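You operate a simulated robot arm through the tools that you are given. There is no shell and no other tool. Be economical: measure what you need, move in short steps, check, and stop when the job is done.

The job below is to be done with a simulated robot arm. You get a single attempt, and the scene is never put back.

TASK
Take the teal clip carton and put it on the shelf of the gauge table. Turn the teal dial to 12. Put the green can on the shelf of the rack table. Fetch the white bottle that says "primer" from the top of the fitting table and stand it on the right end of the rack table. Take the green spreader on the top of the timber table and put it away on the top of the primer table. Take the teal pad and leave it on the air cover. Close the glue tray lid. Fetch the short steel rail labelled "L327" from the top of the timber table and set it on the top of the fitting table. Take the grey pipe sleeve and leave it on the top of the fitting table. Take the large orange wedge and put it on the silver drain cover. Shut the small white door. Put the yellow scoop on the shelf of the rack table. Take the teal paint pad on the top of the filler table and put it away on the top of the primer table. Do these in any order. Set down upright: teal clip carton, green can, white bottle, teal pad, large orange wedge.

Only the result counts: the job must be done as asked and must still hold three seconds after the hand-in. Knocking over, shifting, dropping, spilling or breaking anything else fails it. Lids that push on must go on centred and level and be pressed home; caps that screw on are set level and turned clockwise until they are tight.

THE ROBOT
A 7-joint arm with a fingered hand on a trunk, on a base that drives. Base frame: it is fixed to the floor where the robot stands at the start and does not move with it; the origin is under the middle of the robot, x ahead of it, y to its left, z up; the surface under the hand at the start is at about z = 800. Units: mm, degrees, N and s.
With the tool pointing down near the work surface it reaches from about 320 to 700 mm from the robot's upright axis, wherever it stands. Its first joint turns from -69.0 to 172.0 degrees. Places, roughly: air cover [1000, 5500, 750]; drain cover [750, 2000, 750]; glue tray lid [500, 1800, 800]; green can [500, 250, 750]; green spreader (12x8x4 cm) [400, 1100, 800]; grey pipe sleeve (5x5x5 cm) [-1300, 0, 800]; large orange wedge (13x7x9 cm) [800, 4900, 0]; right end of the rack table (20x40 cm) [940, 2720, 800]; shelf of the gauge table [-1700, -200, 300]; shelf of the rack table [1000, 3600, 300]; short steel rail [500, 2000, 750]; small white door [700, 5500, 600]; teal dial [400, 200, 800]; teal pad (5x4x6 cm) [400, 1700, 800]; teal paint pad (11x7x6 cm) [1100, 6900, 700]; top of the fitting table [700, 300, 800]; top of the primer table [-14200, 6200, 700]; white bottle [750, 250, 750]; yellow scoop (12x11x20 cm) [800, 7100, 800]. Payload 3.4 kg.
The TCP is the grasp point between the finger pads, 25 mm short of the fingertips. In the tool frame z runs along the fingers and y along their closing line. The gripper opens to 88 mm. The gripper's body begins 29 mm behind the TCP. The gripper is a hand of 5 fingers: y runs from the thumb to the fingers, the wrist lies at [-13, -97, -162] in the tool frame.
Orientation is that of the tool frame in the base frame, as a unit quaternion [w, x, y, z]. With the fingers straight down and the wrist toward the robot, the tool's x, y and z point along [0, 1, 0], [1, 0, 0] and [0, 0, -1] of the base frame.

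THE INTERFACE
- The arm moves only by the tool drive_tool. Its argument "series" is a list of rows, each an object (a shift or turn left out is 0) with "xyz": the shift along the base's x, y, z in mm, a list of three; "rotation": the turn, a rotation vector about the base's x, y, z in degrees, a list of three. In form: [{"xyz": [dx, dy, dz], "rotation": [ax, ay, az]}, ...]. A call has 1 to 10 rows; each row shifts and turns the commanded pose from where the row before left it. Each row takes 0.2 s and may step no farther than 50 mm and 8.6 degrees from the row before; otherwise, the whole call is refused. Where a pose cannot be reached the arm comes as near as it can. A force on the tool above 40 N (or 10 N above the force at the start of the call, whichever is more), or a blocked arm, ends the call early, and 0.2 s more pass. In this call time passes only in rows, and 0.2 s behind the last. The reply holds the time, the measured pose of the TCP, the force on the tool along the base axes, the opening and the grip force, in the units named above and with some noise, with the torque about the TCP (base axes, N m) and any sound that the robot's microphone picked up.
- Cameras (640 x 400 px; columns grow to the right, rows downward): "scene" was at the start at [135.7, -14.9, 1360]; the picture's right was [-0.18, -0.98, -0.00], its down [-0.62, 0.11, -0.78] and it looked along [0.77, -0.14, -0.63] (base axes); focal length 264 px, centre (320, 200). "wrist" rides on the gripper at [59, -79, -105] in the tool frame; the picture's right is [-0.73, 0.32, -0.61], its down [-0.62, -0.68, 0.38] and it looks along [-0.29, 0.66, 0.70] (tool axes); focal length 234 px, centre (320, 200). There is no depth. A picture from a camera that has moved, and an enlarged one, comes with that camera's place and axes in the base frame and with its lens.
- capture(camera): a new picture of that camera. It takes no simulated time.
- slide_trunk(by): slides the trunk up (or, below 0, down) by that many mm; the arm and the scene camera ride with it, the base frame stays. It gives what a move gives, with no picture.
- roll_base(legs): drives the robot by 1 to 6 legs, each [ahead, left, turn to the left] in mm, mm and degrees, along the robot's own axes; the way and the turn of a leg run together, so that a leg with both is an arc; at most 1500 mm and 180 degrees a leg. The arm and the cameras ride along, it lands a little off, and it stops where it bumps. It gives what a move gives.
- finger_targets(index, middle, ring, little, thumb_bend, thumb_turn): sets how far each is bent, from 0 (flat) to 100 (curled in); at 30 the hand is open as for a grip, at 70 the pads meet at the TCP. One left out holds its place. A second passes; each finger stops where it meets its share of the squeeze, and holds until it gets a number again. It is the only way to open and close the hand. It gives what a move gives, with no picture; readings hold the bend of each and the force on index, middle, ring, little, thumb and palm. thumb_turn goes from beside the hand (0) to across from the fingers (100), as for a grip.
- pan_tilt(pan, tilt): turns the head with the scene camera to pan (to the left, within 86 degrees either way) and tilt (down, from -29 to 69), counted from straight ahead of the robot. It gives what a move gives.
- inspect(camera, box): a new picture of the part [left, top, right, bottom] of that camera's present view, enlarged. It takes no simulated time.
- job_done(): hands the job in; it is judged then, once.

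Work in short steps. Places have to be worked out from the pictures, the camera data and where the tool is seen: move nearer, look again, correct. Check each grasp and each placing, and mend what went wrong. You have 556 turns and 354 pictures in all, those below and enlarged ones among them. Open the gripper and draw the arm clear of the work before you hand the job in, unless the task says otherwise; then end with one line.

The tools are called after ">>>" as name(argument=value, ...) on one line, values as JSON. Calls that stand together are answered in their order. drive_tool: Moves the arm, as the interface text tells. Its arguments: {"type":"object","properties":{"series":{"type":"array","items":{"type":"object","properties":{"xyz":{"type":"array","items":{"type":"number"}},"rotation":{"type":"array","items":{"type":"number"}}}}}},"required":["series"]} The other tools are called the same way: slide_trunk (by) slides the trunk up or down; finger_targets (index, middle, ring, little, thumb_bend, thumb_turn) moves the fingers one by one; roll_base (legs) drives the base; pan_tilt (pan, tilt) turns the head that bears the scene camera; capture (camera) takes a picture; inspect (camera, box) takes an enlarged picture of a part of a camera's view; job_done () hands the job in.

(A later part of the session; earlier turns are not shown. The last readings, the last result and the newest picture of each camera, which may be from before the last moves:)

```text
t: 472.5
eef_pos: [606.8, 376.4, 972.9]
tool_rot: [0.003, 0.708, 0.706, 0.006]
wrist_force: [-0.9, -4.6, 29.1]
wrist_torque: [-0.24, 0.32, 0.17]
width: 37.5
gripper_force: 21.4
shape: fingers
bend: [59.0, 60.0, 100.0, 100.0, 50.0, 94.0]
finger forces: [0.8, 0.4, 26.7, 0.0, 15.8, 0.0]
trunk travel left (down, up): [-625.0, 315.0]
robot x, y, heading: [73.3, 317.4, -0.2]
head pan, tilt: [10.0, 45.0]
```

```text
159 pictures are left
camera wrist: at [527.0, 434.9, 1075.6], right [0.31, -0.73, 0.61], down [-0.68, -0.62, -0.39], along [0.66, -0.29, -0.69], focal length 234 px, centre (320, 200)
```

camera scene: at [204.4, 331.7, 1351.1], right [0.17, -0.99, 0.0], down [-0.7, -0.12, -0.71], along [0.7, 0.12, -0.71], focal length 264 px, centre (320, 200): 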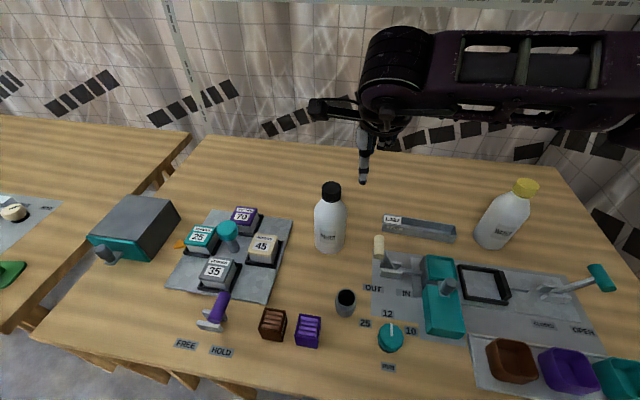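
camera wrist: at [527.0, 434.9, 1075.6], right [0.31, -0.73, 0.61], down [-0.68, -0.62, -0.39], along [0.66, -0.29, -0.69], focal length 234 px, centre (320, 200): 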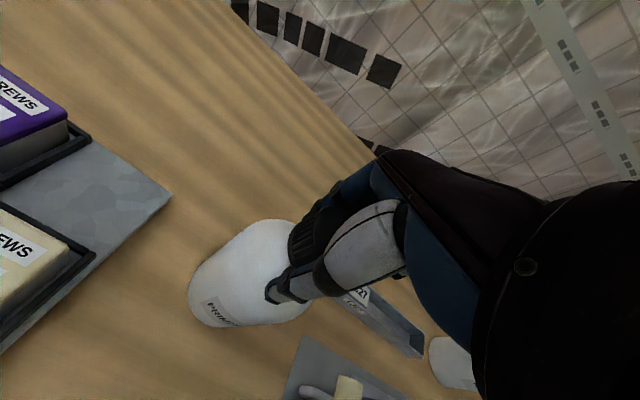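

The curled ring finger presses on the cap top. I open, rise, uncurl ring and little, and go down again.

>>> finger_targets(index=38, middle=38, thumb_bend=36)

>>> drive_tool(series=[{"xyz": [0, 0, 10]}, {"xyz": [0, 0, 35]}])

>>> finger_targets(ring=38, little=38)

>>> capture(camera="wrist")

>>> inspect(camera="scene", box=[250, 110, 430, 270])

```text
t: 473.5
eef_pos: [609.4, 376.2, 968.8]
tool_rot: [0.001, 0.708, 0.706, 0.003]
wrist_force: [-0.2, -1.4, -0.2]
wrist_torque: [-0.01, -0.03, 0.01]
width: 70.0
gripper_force: 0.3
shape: fingers
bend: [38.0, 38.0, 100.0, 100.0, 36.0, 97.0]
finger forces: [0.0, 0.1, 0.0, 0.1, 0.3, 0.0]
trunk travel left (down, up): [-625.0, 315.0]
robot x, y, heading: [73.4, 315.8, -0.5]
head pan, tilt: [10.0, 45.0]
```

```text
t: 474.1
eef_pos: [609.8, 377.3, 1014.6]
tool_rot: [0.001, 0.708, 0.706, 0.004]
wrist_force: [-0.3, -0.1, -0.7]
wrist_torque: [-0.01, 0.01, 0.0]
width: 70.2
gripper_force: 0.0
shape: fingers
bend: [38.0, 38.0, 100.0, 100.0, 36.0, 97.0]
finger forces: [0.1, 0.1, 0.0, 0.0, 0.0, 0.0]
trunk travel left (down, up): [-625.0, 315.0]
robot x, y, heading: [69.2, 320.0, -0.4]
head pan, tilt: [10.0, 45.0]
```

```text
t: 475.1
eef_pos: [610.0, 376.7, 1013.9]
tool_rot: [0.002, 0.708, 0.706, 0.004]
wrist_force: [-0.5, 0.0, -0.2]
wrist_torque: [0.02, 0.01, 0.02]
width: 69.9
gripper_force: 0.1
shape: fingers
bend: [38.0, 38.0, 38.0, 38.0, 36.0, 97.0]
finger forces: [0.1, 0.0, 0.0, 0.0, 0.0, 0.1]
trunk travel left (down, up): [-625.0, 315.0]
robot x, y, heading: [71.5, 313.0, -0.2]
head pan, tilt: [10.0, 45.0]
```

```text
158 pictures are left
camera wrist: at [530.8, 436.2, 1118.1], right [0.32, -0.73, 0.61], down [-0.68, -0.62, -0.39], along [0.66, -0.29, -0.69], focal length 234 px, centre (320, 200)
```

wrist: 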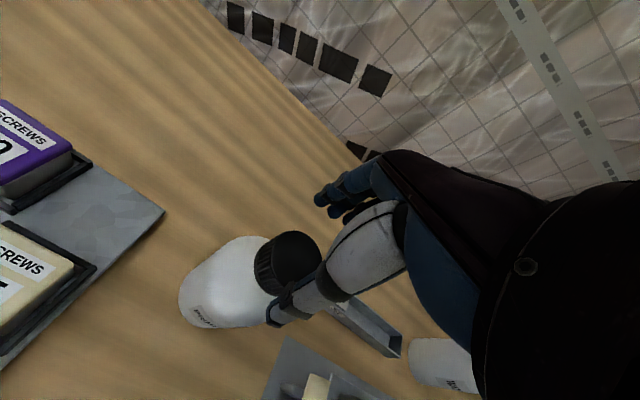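

```text
2.50 times, centred on (340, 190) of scene
camera zoom: at [204.0, 331.6, 1351.1], right [0.17, -0.99, 0.0], down [-0.7, -0.12, -0.71], along [0.7, 0.12, -0.71], focal length 660 px, centre (270, 225)
```

zoom: 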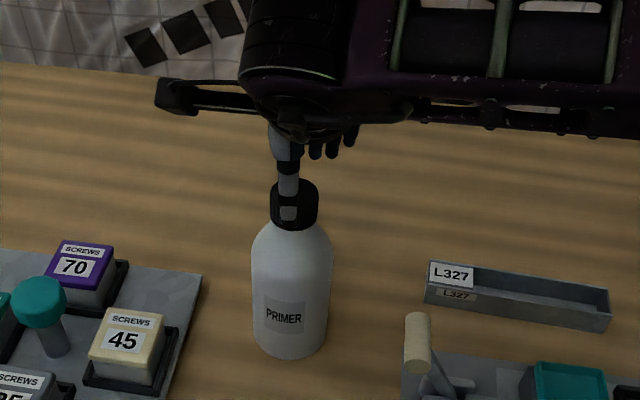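

The bottle still stands, cap now at (601, 380). Recentre, lower to 964 and close all fingers.

>>> drive_tool(series=[{"xyz": [-8, 3, -5]}, {"xyz": [0, 0, -25]}, {"xyz": [0, 0, -20]}])

>>> finger_targets(index=60, middle=60, ring=58, little=58, thumb_bend=58)

>>> capture(camera="wrist")

```text
t: 475.9
eef_pos: [601.6, 381.1, 962.9]
tool_rot: [0.001, 0.707, 0.707, 0.004]
wrist_force: [0.0, -0.1, -0.5]
wrist_torque: [0.04, 0.01, 0.02]
width: 70.1
gripper_force: 0.1
shape: fingers
bend: [38.0, 38.0, 38.0, 38.0, 36.0, 97.0]
finger forces: [0.0, 0.0, 0.0, 0.0, 0.0, 0.0]
trunk travel left (down, up): [-625.0, 315.0]
robot x, y, heading: [72.4, 317.5, -0.5]
head pan, tilt: [10.0, 45.0]
```

```text
t: 476.9
eef_pos: [601.4, 381.6, 963.6]
tool_rot: [0.001, 0.709, 0.705, 0.004]
wrist_force: [2.3, -1.3, 3.6]
wrist_torque: [-0.1, -0.16, 0.02]
width: 44.1
gripper_force: 9.2
shape: fingers
bend: [52.0, 53.0, 57.0, 57.0, 48.0, 97.0]
finger forces: [4.3, 5.5, 0.1, 0.0, 7.2, 0.0]
trunk travel left (down, up): [-625.0, 315.0]
robot x, y, heading: [72.6, 315.8, -0.4]
head pan, tilt: [10.0, 45.0]
```

```text
156 pictures are left
camera wrist: at [521.7, 439.4, 1067.6], right [0.32, -0.73, 0.61], down [-0.68, -0.62, -0.39], along [0.66, -0.29, -0.69], focal length 234 px, centre (320, 200)
```

wrist: 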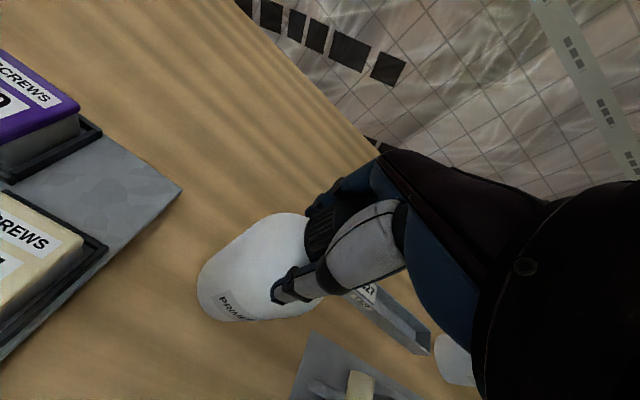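

Good contact on the cap. Squeeze harder and lift slightly.

>>> finger_targets(index=72, middle=72, thumb_bend=72)

>>> drive_tool(series=[{"xyz": [0, 0, 8]}, {"xyz": [0, 0, 12]}])

>>> inspect(camera="scene", box=[250, 110, 430, 270])

```text
t: 477.9
eef_pos: [600.9, 379.5, 963.7]
tool_rot: [0.002, 0.708, 0.706, 0.003]
wrist_force: [4.2, -0.4, 8.1]
wrist_torque: [-0.14, -0.39, 0.04]
width: 42.2
gripper_force: 16.4
shape: fingers
bend: [54.0, 56.0, 57.0, 57.0, 49.0, 96.0]
finger forces: [8.7, 9.7, 0.0, 0.0, 15.3, 0.1]
trunk travel left (down, up): [-625.0, 315.0]
robot x, y, heading: [73.5, 315.5, -0.4]
head pan, tilt: [10.0, 45.0]
```

```text
t: 478.5
eef_pos: [601.8, 381.1, 984.1]
tool_rot: [0.001, 0.708, 0.706, 0.002]
wrist_force: [-0.5, 0.2, -0.9]
wrist_torque: [-0.02, -0.02, 0.0]
width: 19.1
gripper_force: 6.2
shape: fingers
bend: [66.0, 63.0, 57.0, 57.0, 56.0, 96.0]
finger forces: [2.4, 3.7, 0.0, 0.0, 5.3, 0.1]
trunk travel left (down, up): [-625.0, 315.0]
robot x, y, heading: [72.6, 317.9, -0.6]
head pan, tilt: [10.0, 45.0]
```

```text
2.50 times, centred on (340, 190) of scene
camera zoom: at [204.1, 331.8, 1351.0], right [0.17, -0.99, 0.0], down [-0.7, -0.12, -0.71], along [0.7, 0.12, -0.71], focal length 660 px, centre (270, 225)
```

zoom: 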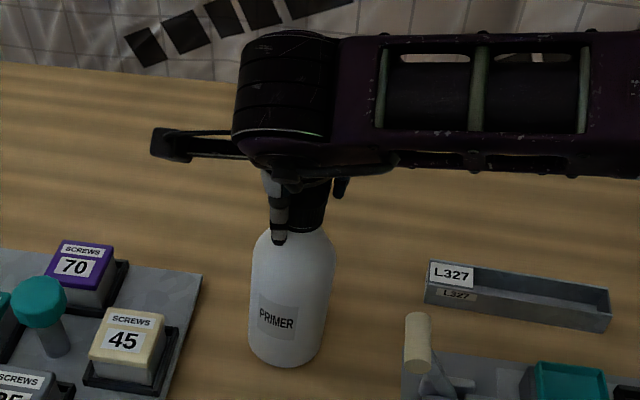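

The fingers slipped upward on the shoulder. Check with the wrist camera before going on.

>>> capture(camera="wrist")

>>> capture(camera="scene")

```text
154 pictures are left
camera wrist: at [522.3, 440.6, 1087.8], right [0.32, -0.73, 0.61], down [-0.68, -0.62, -0.39], along [0.66, -0.29, -0.69], focal length 234 px, centre (320, 200)
```

wrist: 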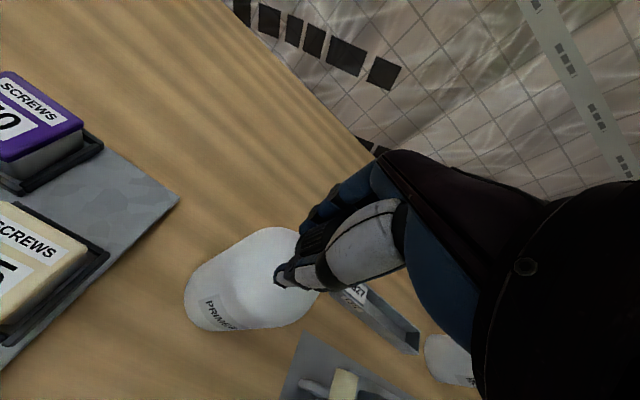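

```text
153 pictures are left
camera scene: at [204.1, 331.8, 1351.0], right [0.17, -0.99, 0.0], down [-0.7, -0.12, -0.71], along [0.7, 0.12, -0.71], focal length 264 px, centre (320, 200)
```

scene: 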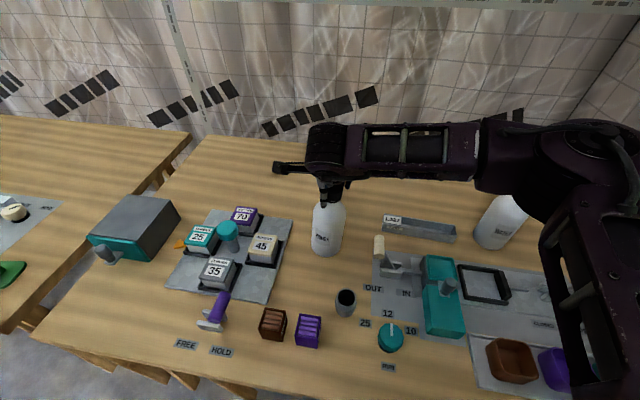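

The fingers ended at the cap's upper part without lifting the bottle. I open a little, lower to z≈972 so the pads hold the cap just above the shoulder, and close again.

>>> finger_targets(index=44, middle=44, ring=44, little=44, thumb_bend=42)

>>> capture(camera="wrist")

>>> inspect(camera="scene", box=[250, 110, 430, 270])

```text
t: 479.5
eef_pos: [603.4, 381.5, 985.0]
tool_rot: [0.001, 0.708, 0.706, 0.003]
wrist_force: [-0.6, 0.8, 0.3]
wrist_torque: [0.01, 0.03, -0.01]
width: 57.2
gripper_force: 0.1
shape: fingers
bend: [44.0, 44.0, 44.0, 44.0, 42.0, 97.0]
finger forces: [0.0, 0.0, 0.0, 0.1, 0.6, 0.0]
trunk travel left (down, up): [-625.0, 315.0]
robot x, y, heading: [71.8, 318.2, -0.3]
head pan, tilt: [10.0, 45.0]
```

```text
152 pictures are left
camera wrist: at [522.4, 440.5, 1088.3], right [0.32, -0.73, 0.61], down [-0.68, -0.62, -0.39], along [0.66, -0.29, -0.69], focal length 234 px, centre (320, 200)
```

wrist: 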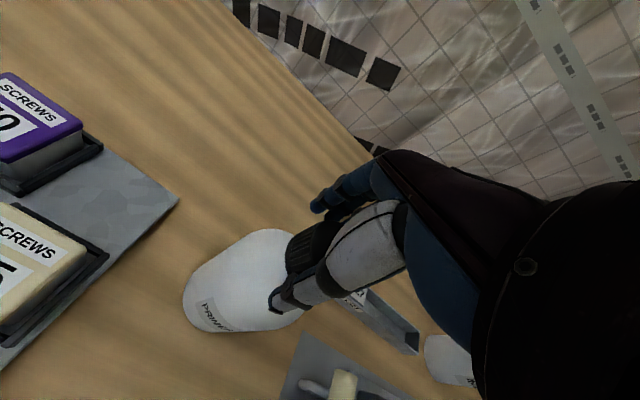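

```text
2.50 times, centred on (340, 190) of scene
camera zoom: at [203.8, 331.8, 1351.1], right [0.17, -0.99, 0.0], down [-0.7, -0.12, -0.71], along [0.7, 0.12, -0.71], focal length 660 px, centre (270, 225)
```

zoom: 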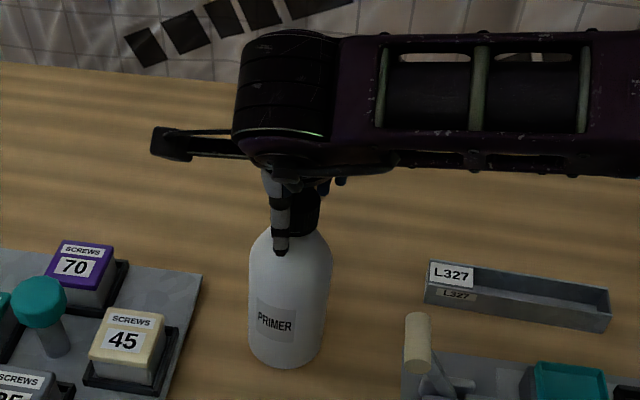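

Recentre by −6 mm in x and lower to 971, then close.

>>> drive_tool(series=[{"xyz": [-6, 2, 0]}, {"xyz": [0, 0, -8]}, {"xyz": [0, 0, -6]}])

>>> finger_targets(index=62, middle=62, ring=62, little=62, thumb_bend=60)

>>> finger_targets(index=75, middle=75, thumb_bend=75)

>>> drive_tool(series=[{"xyz": [0, 0, 5]}, {"xyz": [0, 0, 5]}])

```text
t: 480.3
eef_pos: [596.2, 382.8, 970.6]
tool_rot: [0.002, 0.708, 0.706, 0.004]
wrist_force: [-1.4, 1.1, 1.8]
wrist_torque: [0.0, 0.02, -0.03]
width: 57.8
gripper_force: 1.4
shape: fingers
bend: [44.0, 44.0, 44.0, 44.0, 42.0, 97.0]
finger forces: [0.0, 0.0, 0.1, 0.1, 2.3, 0.0]
trunk travel left (down, up): [-625.0, 315.0]
robot x, y, heading: [74.0, 318.4, -0.2]
head pan, tilt: [10.0, 45.0]
```

```text
t: 481.3
eef_pos: [596.6, 384.0, 970.3]
tool_rot: [0.001, 0.708, 0.706, 0.003]
wrist_force: [-1.0, 1.3, 2.5]
wrist_torque: [-0.02, 0.0, -0.01]
width: 36.8
gripper_force: 7.1
shape: fingers
bend: [56.0, 58.0, 62.0, 62.0, 50.0, 96.0]
finger forces: [2.8, 3.5, 0.0, 0.1, 7.6, 0.1]
trunk travel left (down, up): [-625.0, 315.0]
robot x, y, heading: [74.9, 315.2, -0.4]
head pan, tilt: [10.0, 45.0]
```

```text
t: 482.3
eef_pos: [596.6, 383.6, 970.7]
tool_rot: [0.001, 0.708, 0.706, 0.003]
wrist_force: [0.9, 0.2, 0.8]
wrist_torque: [-0.1, -0.41, 0.02]
width: 35.3
gripper_force: 17.2
shape: fingers
bend: [58.0, 60.0, 62.0, 62.0, 50.0, 96.0]
finger forces: [7.6, 9.3, 0.0, 0.1, 16.9, 0.1]
trunk travel left (down, up): [-625.0, 315.0]
robot x, y, heading: [71.9, 316.4, -0.3]
head pan, tilt: [10.0, 45.0]
```

```text
t: 482.9
eef_pos: [597.1, 382.6, 979.2]
tool_rot: [0.001, 0.708, 0.706, 0.003]
wrist_force: [0.3, 0.3, -3.9]
wrist_torque: [-0.04, -0.14, 0.01]
width: 27.7
gripper_force: 9.6
shape: fingers
bend: [72.0, 64.0, 62.0, 62.0, 49.0, 96.0]
finger forces: [4.1, 5.5, 0.0, 0.0, 8.9, 0.1]
trunk travel left (down, up): [-625.0, 315.0]
robot x, y, heading: [72.7, 321.3, -0.5]
head pan, tilt: [10.0, 45.0]
```

It may be slipping again; look.

>>> inspect(camera="scene", box=[280, 150, 380, 270])

>>> capture(camera="wrist")

```text
3.33 times, centred on (330, 210) of scene
camera zoom: at [204.5, 331.8, 1351.0], right [0.17, -0.99, 0.0], down [-0.7, -0.12, -0.71], along [0.7, 0.12, -0.71], focal length 880 px, centre (287, 167)
```

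zoom: 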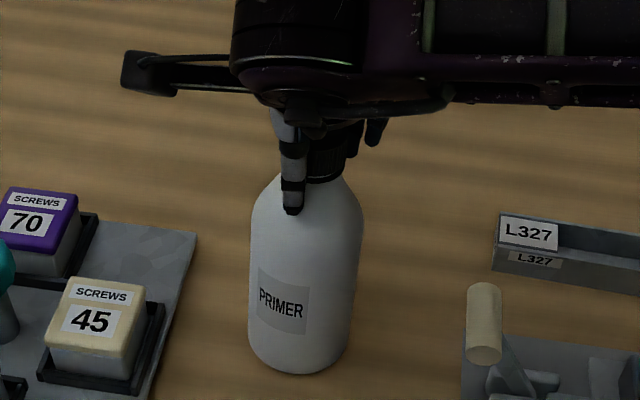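

```text
149 pictures are left
camera wrist: at [517.3, 442.3, 1083.7], right [0.32, -0.73, 0.61], down [-0.68, -0.62, -0.39], along [0.66, -0.29, -0.69], focal length 234 px, centre (320, 200)
```

wrist: 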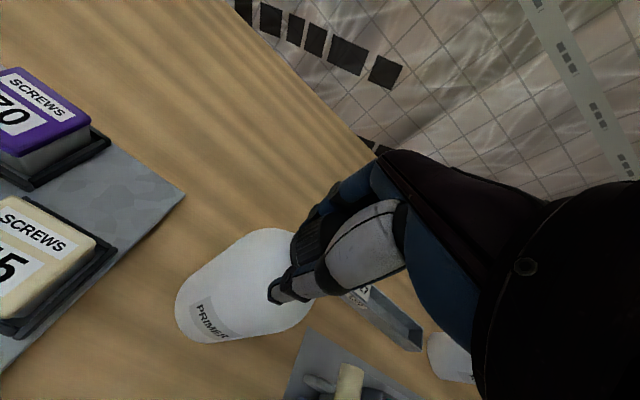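

The bottle is leaning because the thumb holds the cap off-centre. Lower back, release, rise and re-measure.

>>> drive_tool(series=[{"xyz": [0, 0, -5]}, {"xyz": [0, 0, -4]}])

>>> finger_targets(index=36, middle=36, ring=36, little=36, thumb_bend=34)

>>> drive_tool(series=[{"xyz": [0, 0, 20]}, {"xyz": [0, 0, 40]}, {"xyz": [0, 0, 45]}])

>>> inspect(camera="scene", box=[280, 150, 380, 270])

>>> capture(camera="wrist")

```text
t: 483.5
eef_pos: [592.9, 384.5, 975.8]
tool_rot: [0.004, 0.708, 0.706, 0.008]
wrist_force: [-1.6, 2.9, 23.5]
wrist_torque: [0.0, -0.01, -0.04]
width: 29.0
gripper_force: 20.6
shape: fingers
bend: [72.0, 64.0, 62.0, 62.0, 49.0, 95.0]
finger forces: [9.2, 11.2, 0.0, 0.1, 20.6, 0.1]
trunk travel left (down, up): [-625.0, 315.0]
robot x, y, heading: [72.7, 319.2, -0.4]
head pan, tilt: [10.0, 45.0]
```

```text
t: 484.5
eef_pos: [595.1, 382.0, 972.2]
tool_rot: [0.001, 0.708, 0.706, 0.004]
wrist_force: [-1.2, 0.7, -0.7]
wrist_torque: [0.02, 0.02, 0.02]
width: 74.3
gripper_force: 0.3
shape: fingers
bend: [36.0, 36.0, 36.0, 36.0, 34.0, 97.0]
finger forces: [0.0, 0.1, 0.0, 0.0, 0.5, 0.0]
trunk travel left (down, up): [-625.0, 315.0]
robot x, y, heading: [72.5, 319.8, -0.4]
head pan, tilt: [10.0, 45.0]
```

```text
t: 485.3
eef_pos: [595.0, 382.7, 1076.0]
tool_rot: [0.001, 0.708, 0.706, 0.004]
wrist_force: [-0.2, 0.0, 0.0]
wrist_torque: [-0.01, 0.0, -0.01]
width: 74.7
gripper_force: 0.0
shape: fingers
bend: [36.0, 36.0, 36.0, 36.0, 34.0, 97.0]
finger forces: [0.0, 0.0, 0.0, 0.1, 0.0, 0.0]
trunk travel left (down, up): [-625.0, 315.0]
robot x, y, heading: [71.7, 319.0, -0.2]
head pan, tilt: [10.0, 45.0]
```

```text
3.33 times, centred on (330, 210) of scene
camera zoom: at [202.7, 331.8, 1351.2], right [0.17, -0.99, 0.0], down [-0.7, -0.12, -0.71], along [0.7, 0.12, -0.71], focal length 880 px, centre (287, 167)
```

zoom: 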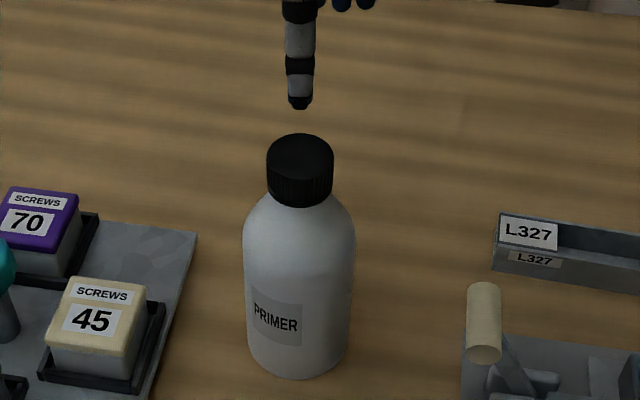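

```text
147 pictures are left
camera wrist: at [514.3, 440.9, 1179.9], right [0.32, -0.73, 0.61], down [-0.68, -0.62, -0.39], along [0.66, -0.29, -0.69], focal length 234 px, centre (320, 200)
```

wrist: 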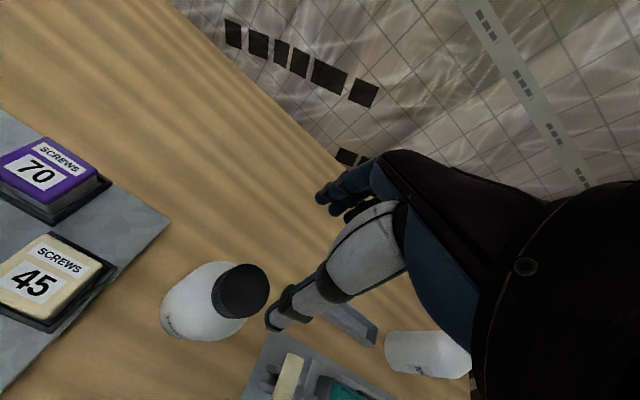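

Now correctly triangulated: the cap is at (569, 386), 26 mm nearer than my hand was. Recentre and lower to z≈1005 to verify.

>>> drive_tool(series=[{"xyz": [-26, 4, 0]}, {"xyz": [0, 0, -40]}, {"xyz": [0, 0, -28]}])

>>> capture(camera="wrist")

>>> inspect(camera="scene", box=[280, 150, 380, 270])

```text
t: 486.1
eef_pos: [569.8, 387.9, 1006.8]
tool_rot: [0.001, 0.708, 0.706, 0.003]
wrist_force: [-0.2, -0.7, 0.6]
wrist_torque: [0.02, 0.0, -0.01]
width: 74.6
gripper_force: 0.0
shape: fingers
bend: [36.0, 36.0, 36.0, 36.0, 34.0, 97.0]
finger forces: [0.0, 0.1, 0.0, 0.0, 0.0, 0.1]
trunk travel left (down, up): [-625.0, 315.0]
robot x, y, heading: [75.9, 318.6, -0.7]
head pan, tilt: [10.0, 45.0]
```

```text
146 pictures are left
camera wrist: at [490.5, 445.9, 1111.6], right [0.32, -0.73, 0.61], down [-0.68, -0.62, -0.39], along [0.66, -0.29, -0.69], focal length 234 px, centre (320, 200)
```

wrist: 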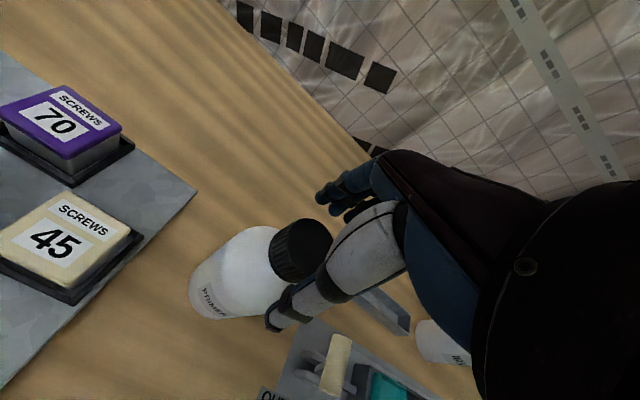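

```text
3.33 times, centred on (330, 210) of scene
camera zoom: at [203.8, 331.8, 1351.2], right [0.17, -0.99, 0.0], down [-0.7, -0.12, -0.71], along [0.7, 0.12, -0.71], focal length 880 px, centre (287, 167)
```

zoom: 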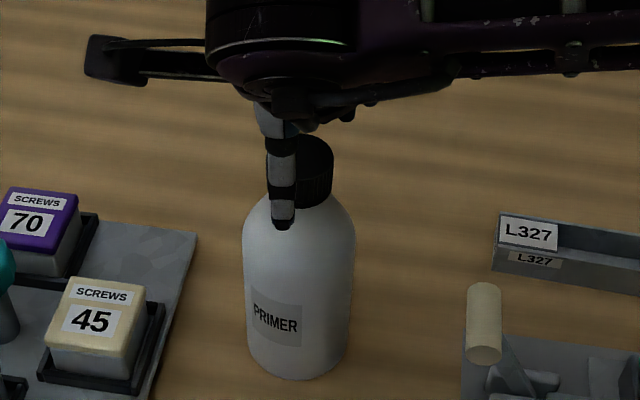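

Verified: cap at (570, 389), right under the TCP. Lower to 968 and close.

>>> drive_tool(series=[{"xyz": [0, 0, -20]}, {"xyz": [0, 0, -19]}])

>>> finger_targets(index=60, middle=60, ring=60, little=60, thumb_bend=60)

>>> finger_targets(index=78, middle=78, thumb_bend=80)

>>> drive_tool(series=[{"xyz": [0, 0, 4]}, {"xyz": [0, 0, 4]}])

>>> inspect(camera="scene", box=[280, 150, 380, 270])

```text
t: 486.7
eef_pos: [569.5, 384.8, 970.0]
tool_rot: [0.001, 0.708, 0.706, 0.004]
wrist_force: [0.1, -0.6, -0.1]
wrist_torque: [0.04, 0.02, -0.01]
width: 74.4
gripper_force: 0.0
shape: fingers
bend: [36.0, 36.0, 36.0, 36.0, 34.0, 97.0]
finger forces: [0.0, 0.0, 0.0, 0.1, 0.0, 0.0]
trunk travel left (down, up): [-625.0, 315.0]
robot x, y, heading: [71.8, 314.8, -0.3]
head pan, tilt: [10.0, 45.0]
```

```text
t: 487.7
eef_pos: [570.6, 383.8, 968.9]
tool_rot: [0.001, 0.708, 0.706, 0.003]
wrist_force: [2.6, -0.3, 3.3]
wrist_torque: [0.0, -0.06, 0.0]
width: 39.3
gripper_force: 7.4
shape: fingers
bend: [52.0, 55.0, 60.0, 60.0, 51.0, 97.0]
finger forces: [4.4, 4.2, 0.0, 0.1, 5.6, 0.1]
trunk travel left (down, up): [-625.0, 315.0]
robot x, y, heading: [72.0, 319.3, -0.3]
head pan, tilt: [10.0, 45.0]
```

```text
t: 488.7
eef_pos: [569.4, 383.8, 969.4]
tool_rot: [0.001, 0.709, 0.706, 0.004]
wrist_force: [1.7, -0.5, 4.8]
wrist_torque: [-0.02, -0.25, 0.01]
width: 37.7
gripper_force: 16.7
shape: fingers
bend: [56.0, 59.0, 60.0, 60.0, 51.0, 96.0]
finger forces: [7.9, 9.0, 0.0, 0.0, 16.6, 0.0]
trunk travel left (down, up): [-625.0, 315.0]
robot x, y, heading: [71.5, 316.5, -0.4]
head pan, tilt: [10.0, 45.0]
```

```text
t: 489.3
eef_pos: [569.8, 385.0, 975.8]
tool_rot: [0.002, 0.707, 0.707, 0.003]
wrist_force: [0.1, -0.1, -3.8]
wrist_torque: [-0.03, -0.11, -0.04]
width: 33.4
gripper_force: 10.7
shape: fingers
bend: [60.0, 63.0, 60.0, 60.0, 51.0, 95.0]
finger forces: [5.3, 6.4, 0.1, 0.1, 10.5, 0.0]
trunk travel left (down, up): [-625.0, 315.0]
robot x, y, heading: [73.8, 316.1, -0.4]
head pan, tilt: [10.0, 45.0]
```

```text
3.33 times, centred on (330, 210) of scene
camera zoom: at [204.5, 331.7, 1351.0], right [0.17, -0.99, 0.0], down [-0.7, -0.12, -0.71], along [0.7, 0.12, -0.71], focal length 880 px, centre (287, 167)
```

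zoom: 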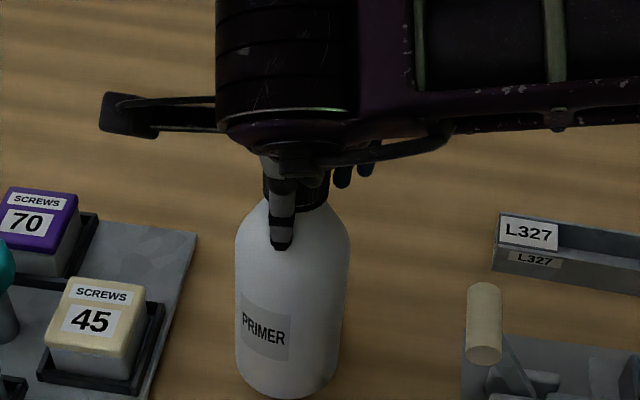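

The grip still slips up the smooth cap at 10–17 N. I lower again and squeeze much harder (full closing target).

>>> drive_tool(series=[{"xyz": [0, 0, -4]}, {"xyz": [0, 0, -3]}])

>>> finger_targets(index=40, middle=40, ring=40, little=40, thumb_bend=38)

>>> drive_tool(series=[{"xyz": [-10, 3, 0]}])

>>> capture(camera="wrist")

>>> inspect(camera="scene", box=[280, 150, 380, 270])

```text
t: 489.9
eef_pos: [568.8, 385.7, 974.4]
tool_rot: [0.003, 0.708, 0.706, 0.006]
wrist_force: [-2.2, 0.2, 17.2]
wrist_torque: [-0.01, -0.14, 0.02]
width: 34.1
gripper_force: 19.7
shape: fingers
bend: [61.0, 63.0, 60.0, 60.0, 50.0, 95.0]
finger forces: [7.8, 11.5, 0.0, 0.1, 19.2, 0.0]
trunk travel left (down, up): [-625.0, 315.0]
robot x, y, heading: [72.2, 317.3, -0.2]
head pan, tilt: [10.0, 45.0]
```

```text
t: 490.9
eef_pos: [570.2, 385.5, 970.2]
tool_rot: [0.001, 0.708, 0.706, 0.004]
wrist_force: [-1.1, -0.3, 0.6]
wrist_torque: [-0.01, -0.04, -0.01]
width: 66.1
gripper_force: 0.8
shape: fingers
bend: [40.0, 40.0, 40.0, 40.0, 38.0, 97.0]
finger forces: [0.0, 0.1, 0.0, 0.0, 0.8, 0.1]
trunk travel left (down, up): [-625.0, 315.0]
robot x, y, heading: [72.8, 316.6, -0.3]
head pan, tilt: [10.0, 45.0]
```

```text
t: 491.3
eef_pos: [560.3, 387.6, 970.8]
tool_rot: [0.001, 0.708, 0.706, 0.004]
wrist_force: [-0.4, 1.2, 1.1]
wrist_torque: [0.01, -0.02, 0.01]
width: 65.9
gripper_force: 0.2
shape: fingers
bend: [40.0, 40.0, 40.0, 40.0, 38.0, 97.0]
finger forces: [0.0, 0.1, 0.0, 0.1, 0.6, 0.0]
trunk travel left (down, up): [-625.0, 315.0]
robot x, y, heading: [70.7, 318.8, -0.1]
head pan, tilt: [10.0, 45.0]
```

```text
143 pictures are left
camera wrist: at [481.1, 447.2, 1074.5], right [0.32, -0.73, 0.61], down [-0.68, -0.62, -0.39], along [0.66, -0.29, -0.69], focal length 234 px, centre (320, 200)
```

wrist: 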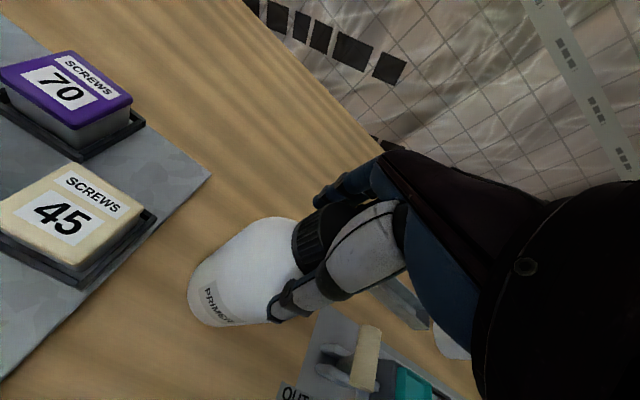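

```text
3.33 times, centred on (330, 210) of scene
camera zoom: at [203.4, 331.9, 1351.2], right [0.17, -0.99, 0.0], down [-0.7, -0.12, -0.71], along [0.7, 0.12, -0.71], focal length 880 px, centre (287, 167)
```

zoom: 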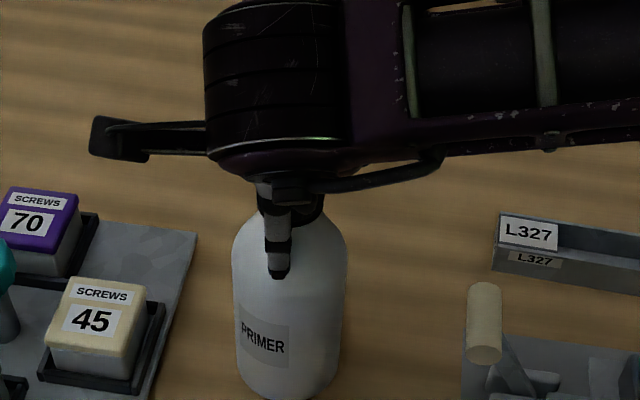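

Now centred over the cap. Close fully.

>>> finger_targets(index=65, middle=65, ring=62, little=62, thumb_bend=65)

>>> finger_targets(index=100, middle=100, thumb_bend=100)

>>> drive_tool(series=[{"xyz": [0, 0, 3]}, {"xyz": [0, 0, 3]}])

```text
t: 492.3
eef_pos: [560.0, 387.4, 970.4]
tool_rot: [0.001, 0.708, 0.706, 0.004]
wrist_force: [-1.3, 0.0, 4.2]
wrist_torque: [-0.02, -0.03, 0.0]
width: 38.3
gripper_force: 9.6
shape: fingers
bend: [56.0, 59.0, 62.0, 62.0, 50.0, 96.0]
finger forces: [4.6, 4.9, 0.1, 0.1, 9.9, 0.1]
trunk travel left (down, up): [-625.0, 315.0]
robot x, y, heading: [73.9, 319.9, -0.2]
head pan, tilt: [10.0, 45.0]
```

```text
t: 493.3
eef_pos: [560.9, 388.0, 969.4]
tool_rot: [0.001, 0.708, 0.706, 0.003]
wrist_force: [2.2, -0.3, 2.1]
wrist_torque: [-0.08, -0.57, -0.04]
width: 37.4
gripper_force: 18.8
shape: fingers
bend: [59.0, 60.0, 62.0, 62.0, 49.0, 96.0]
finger forces: [8.7, 10.9, 0.1, 0.1, 17.6, 0.0]
trunk travel left (down, up): [-625.0, 315.0]
robot x, y, heading: [71.4, 313.2, -0.3]
head pan, tilt: [10.0, 45.0]
```

```text
t: 493.9
eef_pos: [560.2, 388.2, 975.5]
tool_rot: [0.001, 0.707, 0.707, 0.003]
wrist_force: [0.6, 0.2, 0.4]
wrist_torque: [-0.04, -0.16, 0.03]
width: 34.0
gripper_force: 11.8
shape: fingers
bend: [62.0, 64.0, 62.0, 62.0, 48.0, 96.0]
finger forces: [5.8, 6.8, 0.0, 0.1, 11.1, 0.0]
trunk travel left (down, up): [-625.0, 315.0]
robot x, y, heading: [73.8, 319.8, -0.4]
head pan, tilt: [10.0, 45.0]
```

The fingertips ride on the conical shoulder; higher up they should bite on the cylindrical cap itself. I keep the squeeze and rise gradually, watching the load.

>>> drive_tool(series=[{"xyz": [0, 0, 4]}, {"xyz": [0, 0, 4]}])

>>> drive_tool(series=[{"xyz": [0, 0, 4]}])

>>> inspect(camera="scene", box=[280, 150, 380, 270])

```text
t: 494.5
eef_pos: [561.1, 390.2, 984.4]
tool_rot: [0.001, 0.709, 0.705, 0.003]
wrist_force: [-0.9, -0.8, -4.4]
wrist_torque: [0.02, -0.14, -0.01]
width: 29.8
gripper_force: 10.2
shape: fingers
bend: [65.0, 72.0, 62.0, 62.0, 48.0, 96.0]
finger forces: [5.0, 5.8, 0.0, 0.1, 9.4, 0.0]
trunk travel left (down, up): [-625.0, 315.0]
robot x, y, heading: [73.7, 318.2, -0.2]
head pan, tilt: [10.0, 45.0]
```

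```text
t: 494.9
eef_pos: [559.4, 389.9, 987.5]
tool_rot: [0.0, 0.708, 0.706, 0.004]
wrist_force: [-0.5, -0.2, -4.8]
wrist_torque: [-0.06, -0.13, -0.02]
width: 30.0
gripper_force: 9.7
shape: fingers
bend: [65.0, 72.0, 62.0, 62.0, 48.0, 96.0]
finger forces: [5.0, 5.7, 0.0, 0.0, 9.4, 0.0]
trunk travel left (down, up): [-625.0, 315.0]
robot x, y, heading: [72.5, 316.8, -0.2]
head pan, tilt: [10.0, 45.0]
```

```text
3.33 times, centred on (330, 210) of scene
camera zoom: at [204.5, 331.8, 1351.1], right [0.17, -0.99, 0.0], down [-0.7, -0.12, -0.71], along [0.7, 0.12, -0.71], focal length 880 px, centre (287, 167)
```

zoom: 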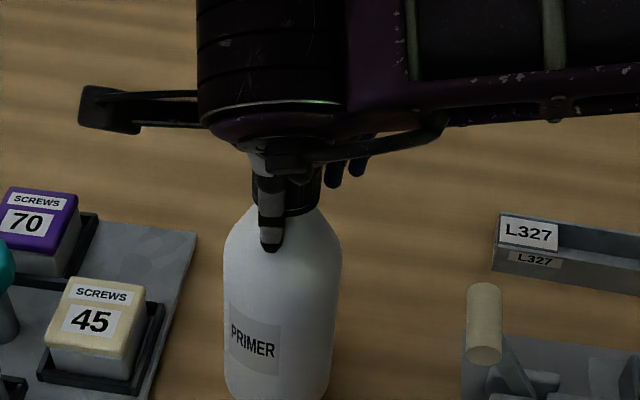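

Now the load is steady at about 4.8 N with no further slip – the bottle seems to be coming up. Lift a bit more and check.

>>> drive_tool(series=[{"xyz": [0, 0, 5]}, {"xyz": [0, 0, 8]}])

>>> inspect(camera="scene", box=[280, 150, 400, 290])

>>> capture(camera="wrist")

```text
t: 495.5
eef_pos: [559.8, 389.8, 1001.5]
tool_rot: [0.0, 0.709, 0.705, 0.003]
wrist_force: [0.0, 0.1, -6.3]
wrist_torque: [-0.06, -0.1, -0.02]
width: 29.7
gripper_force: 9.5
shape: fingers
bend: [65.0, 72.0, 62.0, 62.0, 48.0, 96.0]
finger forces: [5.0, 5.7, 0.0, 0.0, 9.4, 0.0]
trunk travel left (down, up): [-625.0, 315.0]
robot x, y, heading: [71.4, 316.9, -0.3]
head pan, tilt: [10.0, 45.0]
```

```text
2.86 times, centred on (340, 220) of scene
camera zoom: at [204.5, 331.8, 1351.1], right [0.17, -0.99, 0.0], down [-0.7, -0.12, -0.71], along [0.7, 0.12, -0.71], focal length 754 px, centre (263, 143)
```

zoom: 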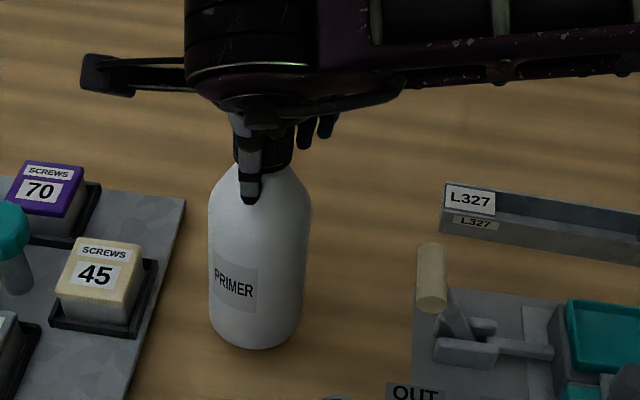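

```text
139 pictures are left
camera wrist: at [480.5, 448.2, 1104.6], right [0.32, -0.73, 0.61], down [-0.68, -0.62, -0.39], along [0.66, -0.29, -0.69], focal length 234 px, centre (320, 200)
```

wrist: 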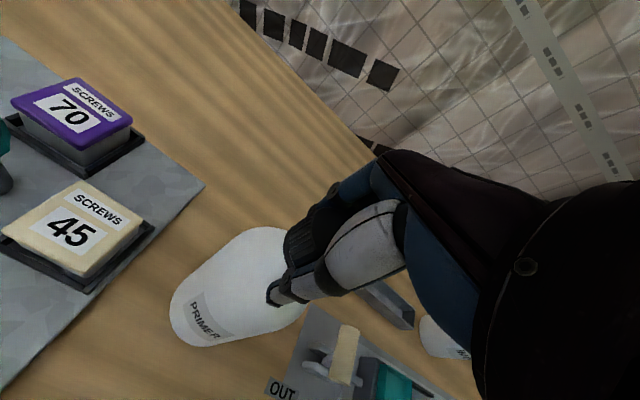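

The bottle is off the table, held under the cap (6.3 N). Raise with the trunk and pull back before driving to the rack table's right end.

>>> slide_trunk(by=200)

>>> roll_base(legs=[[-120, 0, 0]])

>>> capture(camera="scene")

```text
t: 497.6
eef_pos: [561.4, 389.6, 1200.5]
tool_rot: [0.001, 0.709, 0.705, 0.003]
wrist_force: [0.6, -0.4, -4.7]
wrist_torque: [-0.02, -0.11, -0.02]
width: 29.6
gripper_force: 9.9
shape: fingers
bend: [65.0, 72.0, 62.0, 62.0, 48.0, 96.0]
finger forces: [5.0, 5.7, 0.1, 0.0, 9.4, 0.1]
trunk travel left (down, up): [-825.0, 115.0]
robot x, y, heading: [72.4, 316.5, -0.4]
head pan, tilt: [10.0, 45.0]
```

```text
t: 498.9
eef_pos: [440.3, 389.2, 1199.6]
tool_rot: [0.001, 0.708, 0.706, 0.003]
wrist_force: [-0.3, -0.2, -4.3]
wrist_torque: [0.01, -0.09, 0.0]
width: 29.2
gripper_force: 10.7
shape: fingers
bend: [65.0, 72.0, 62.0, 62.0, 48.0, 96.0]
finger forces: [5.2, 5.9, 0.0, 0.1, 9.5, 0.0]
trunk travel left (down, up): [-825.0, 115.0]
robot x, y, heading: [-47.4, 315.5, -0.5]
head pan, tilt: [10.0, 45.0]
```

```text
138 pictures are left
camera scene: at [86.0, 332.4, 1550.9], right [0.17, -0.99, 0.0], down [-0.7, -0.12, -0.71], along [0.7, 0.12, -0.71], focal length 264 px, centre (320, 200)
```

scene: 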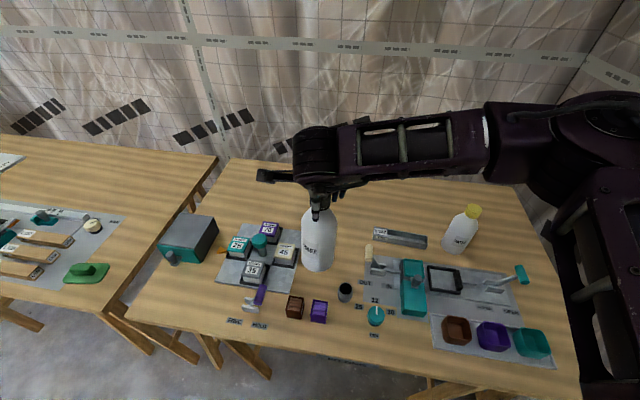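

Bottle held well. Drive to the rack table's right end.

>>> roll_base(legs=[[0, 1500, 0], [0, 830, 0]])

>>> pan_tilt(pan=10, tilt=45)

>>> capture(camera="scene")

```text
t: 510.3
eef_pos: [471.4, 2707.7, 1199.1]
tool_rot: [0.001, 0.715, 0.699, 0.003]
wrist_force: [0.8, 0.3, -4.9]
wrist_torque: [0.01, -0.13, -0.02]
width: 29.1
gripper_force: 10.0
shape: fingers
bend: [71.0, 72.0, 62.0, 62.0, 49.0, 96.0]
finger forces: [5.5, 5.8, 0.0, 0.0, 9.4, 0.0]
trunk travel left (down, up): [-825.0, 115.0]
robot x, y, heading: [-20.4, 2644.4, -1.4]
head pan, tilt: [10.0, 45.0]
```

```text
t: 510.9
eef_pos: [471.5, 2708.6, 1201.1]
tool_rot: [0.001, 0.715, 0.699, 0.003]
wrist_force: [-0.6, -0.3, -5.3]
wrist_torque: [-0.01, -0.06, -0.01]
width: 28.8
gripper_force: 10.5
shape: fingers
bend: [71.0, 72.0, 62.0, 62.0, 49.0, 96.0]
finger forces: [5.5, 5.6, 0.1, 0.0, 9.3, 0.0]
trunk travel left (down, up): [-825.0, 115.0]
robot x, y, heading: [-17.5, 2645.9, -0.9]
head pan, tilt: [10.0, 45.0]
```

```text
137 pictures are left
camera scene: at [115.0, 2657.6, 1551.1], right [0.15, -0.99, 0.0], down [-0.7, -0.11, -0.71], along [0.7, 0.11, -0.71], focal length 264 px, centre (320, 200)
```

scene: 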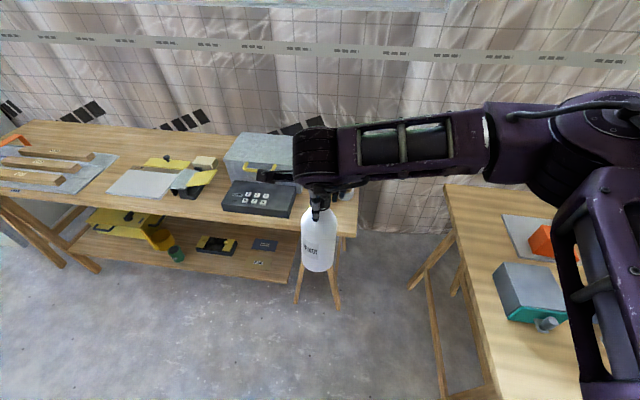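

Drive 230 mm ahead and use the wrist camera to see the tape rolls at the right end.

>>> roll_base(legs=[[230, 0, 1]])

>>> capture(camera="wrist")

>>> capture(camera="scene")

```text
t: 512.7
eef_pos: [699.1, 2709.1, 1201.3]
tool_rot: [0.001, 0.71, 0.704, 0.003]
wrist_force: [0.9, -0.3, -4.3]
wrist_torque: [0.01, -0.15, 0.0]
width: 28.7
gripper_force: 10.5
shape: fingers
bend: [71.0, 72.0, 62.0, 62.0, 49.0, 96.0]
finger forces: [5.5, 5.8, 0.1, 0.0, 9.7, 0.0]
trunk travel left (down, up): [-825.0, 115.0]
robot x, y, heading: [212.7, 2637.8, -0.7]
head pan, tilt: [10.0, 45.0]
```

```text
136 pictures are left
camera wrist: at [620.1, 2768.9, 1304.8], right [0.31, -0.73, 0.61], down [-0.69, -0.62, -0.39], along [0.66, -0.29, -0.69], focal length 234 px, centre (320, 200)
```

wrist: 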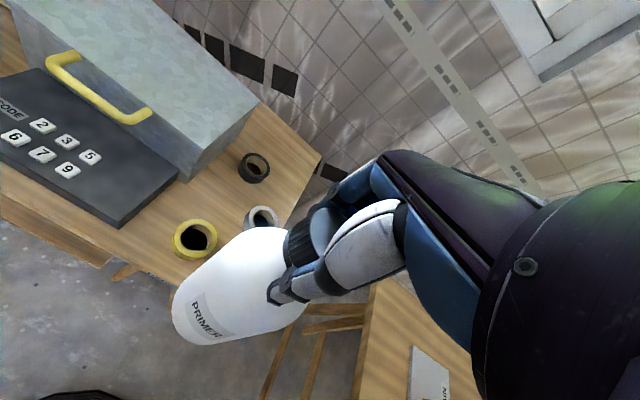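

```text
135 pictures are left
camera scene: at [343.0, 2654.6, 1551.1], right [0.16, -0.99, 0.0], down [-0.7, -0.11, -0.71], along [0.7, 0.11, -0.71], focal length 264 px, centre (320, 200)
```

scene: 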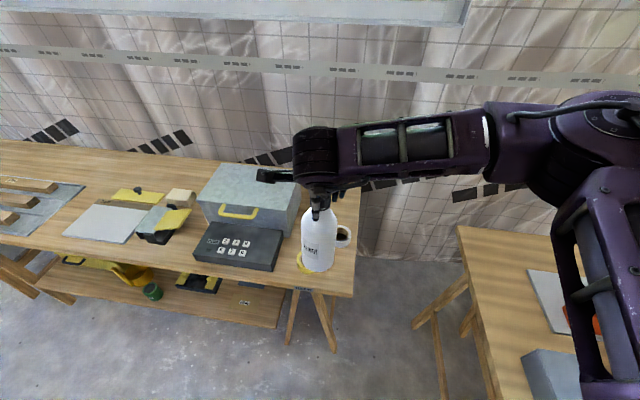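

Rolls at yellow (791, 2766), white (920, 2680), black (1031, 2769). The free spot for the bottle is about (888, 2776). Drive 130 ahead and move the hand there, still high.

>>> roll_base(legs=[[130, 0, 0.5]])

>>> drive_tool(series=[{"xyz": [16, 17, 0]}, {"xyz": [16, 17, 0]}, {"xyz": [16, 17, 0]}, {"xyz": [16, 16, 0]}])

>>> slide_trunk(by=-150)

>>> capture(camera="wrist")

>>> capture(camera="scene")

```text
t: 514.0
eef_pos: [830.3, 2712.6, 1200.3]
tool_rot: [0.001, 0.707, 0.707, 0.003]
wrist_force: [0.1, 0.2, -4.7]
wrist_torque: [0.01, -0.08, -0.02]
width: 28.3
gripper_force: 10.7
shape: fingers
bend: [71.0, 72.0, 62.0, 62.0, 49.0, 96.0]
finger forces: [5.6, 5.8, 0.0, 0.0, 9.7, 0.0]
trunk travel left (down, up): [-825.0, 115.0]
robot x, y, heading: [342.0, 2640.1, -0.3]
head pan, tilt: [10.0, 45.0]
```

```text
t: 515.0
eef_pos: [895.3, 2782.3, 1197.4]
tool_rot: [0.002, 0.708, 0.706, 0.001]
wrist_force: [0.1, -0.9, -0.3]
wrist_torque: [0.0, -0.08, -0.01]
width: 28.1
gripper_force: 10.6
shape: fingers
bend: [71.0, 72.0, 62.0, 62.0, 49.0, 96.0]
finger forces: [6.1, 6.1, 0.1, 0.1, 9.6, 0.0]
trunk travel left (down, up): [-825.0, 115.0]
robot x, y, heading: [349.5, 2641.1, -0.4]
head pan, tilt: [10.0, 45.0]
```

```text
t: 516.7
eef_pos: [894.1, 2779.3, 1048.3]
tool_rot: [0.001, 0.708, 0.706, 0.003]
wrist_force: [0.0, 0.4, -0.3]
wrist_torque: [-0.03, -0.14, -0.01]
width: 28.3
gripper_force: 10.4
shape: fingers
bend: [71.0, 72.0, 62.0, 62.0, 49.0, 96.0]
finger forces: [5.8, 6.1, 0.0, 0.1, 9.5, 0.0]
trunk travel left (down, up): [-675.0, 265.0]
robot x, y, heading: [344.6, 2636.6, -0.3]
head pan, tilt: [10.0, 45.0]
```

```text
134 pictures are left
camera wrist: at [814.7, 2839.2, 1152.6], right [0.32, -0.73, 0.61], down [-0.68, -0.62, -0.39], along [0.66, -0.29, -0.69], focal length 234 px, centre (320, 200)
```

wrist: 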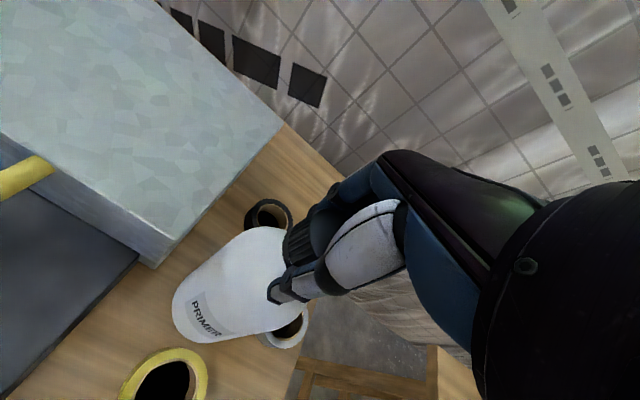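

```text
133 pictures are left
camera scene: at [475.9, 2654.6, 1401.1], right [0.17, -0.99, 0.0], down [-0.7, -0.12, -0.71], along [0.7, 0.12, -0.71], focal length 264 px, centre (320, 200)
```

scene: 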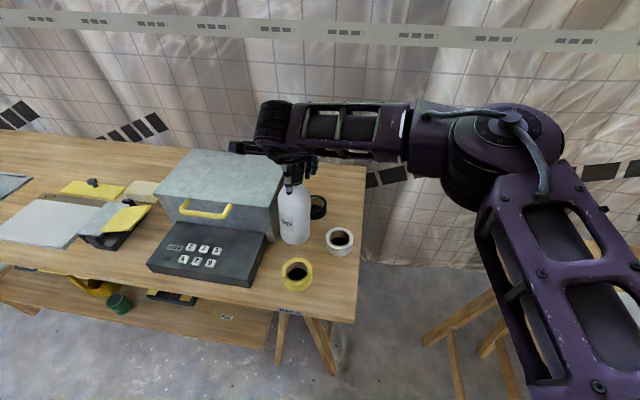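

Position looks right: the bottle will land clear of the rolls and the box. Lower in steps.

>>> drive_tool(series=[{"xyz": [0, -2, -25]}, {"xyz": [0, 0, -15]}, {"xyz": [0, 0, -8]}])

>>> inspect(camera="scene", box=[240, 150, 370, 300])

>>> capture(camera="wrist")

```text
t: 517.5
eef_pos: [894.8, 2777.2, 999.1]
tool_rot: [0.001, 0.708, 0.707, 0.003]
wrist_force: [0.2, -1.0, -0.1]
wrist_torque: [-0.03, -0.12, 0.0]
width: 27.6
gripper_force: 10.7
shape: fingers
bend: [71.0, 72.0, 62.0, 62.0, 50.0, 96.0]
finger forces: [5.8, 6.2, 0.0, 0.0, 9.6, 0.0]
trunk travel left (down, up): [-675.0, 265.0]
robot x, y, heading: [345.5, 2642.9, -0.3]
head pan, tilt: [10.0, 45.0]
```

```text
2.67 times, centred on (305, 225) of scene
camera zoom: at [476.2, 2654.5, 1401.0], right [0.17, -0.99, 0.0], down [-0.7, -0.12, -0.71], along [0.7, 0.12, -0.71], focal length 704 px, centre (360, 133)
```

zoom: 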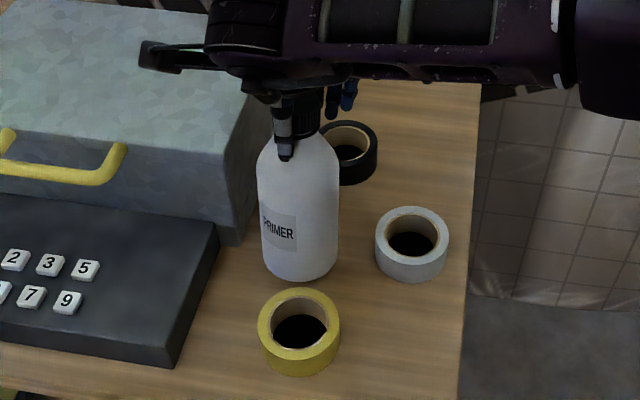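

```text
131 pictures are left
camera wrist: at [815.5, 2836.6, 1103.8], right [0.32, -0.73, 0.61], down [-0.68, -0.62, -0.39], along [0.66, -0.29, -0.69], focal length 234 px, centre (320, 200)
```

wrist: 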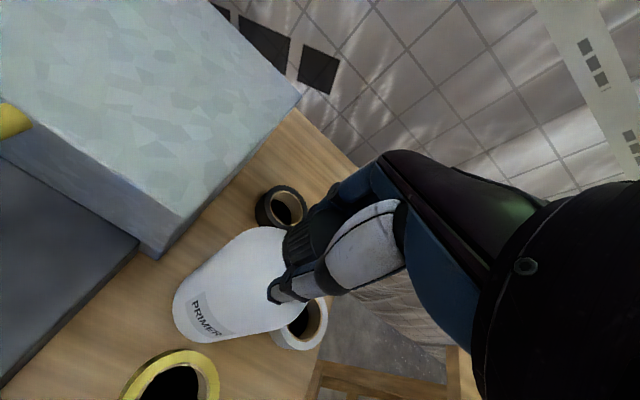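

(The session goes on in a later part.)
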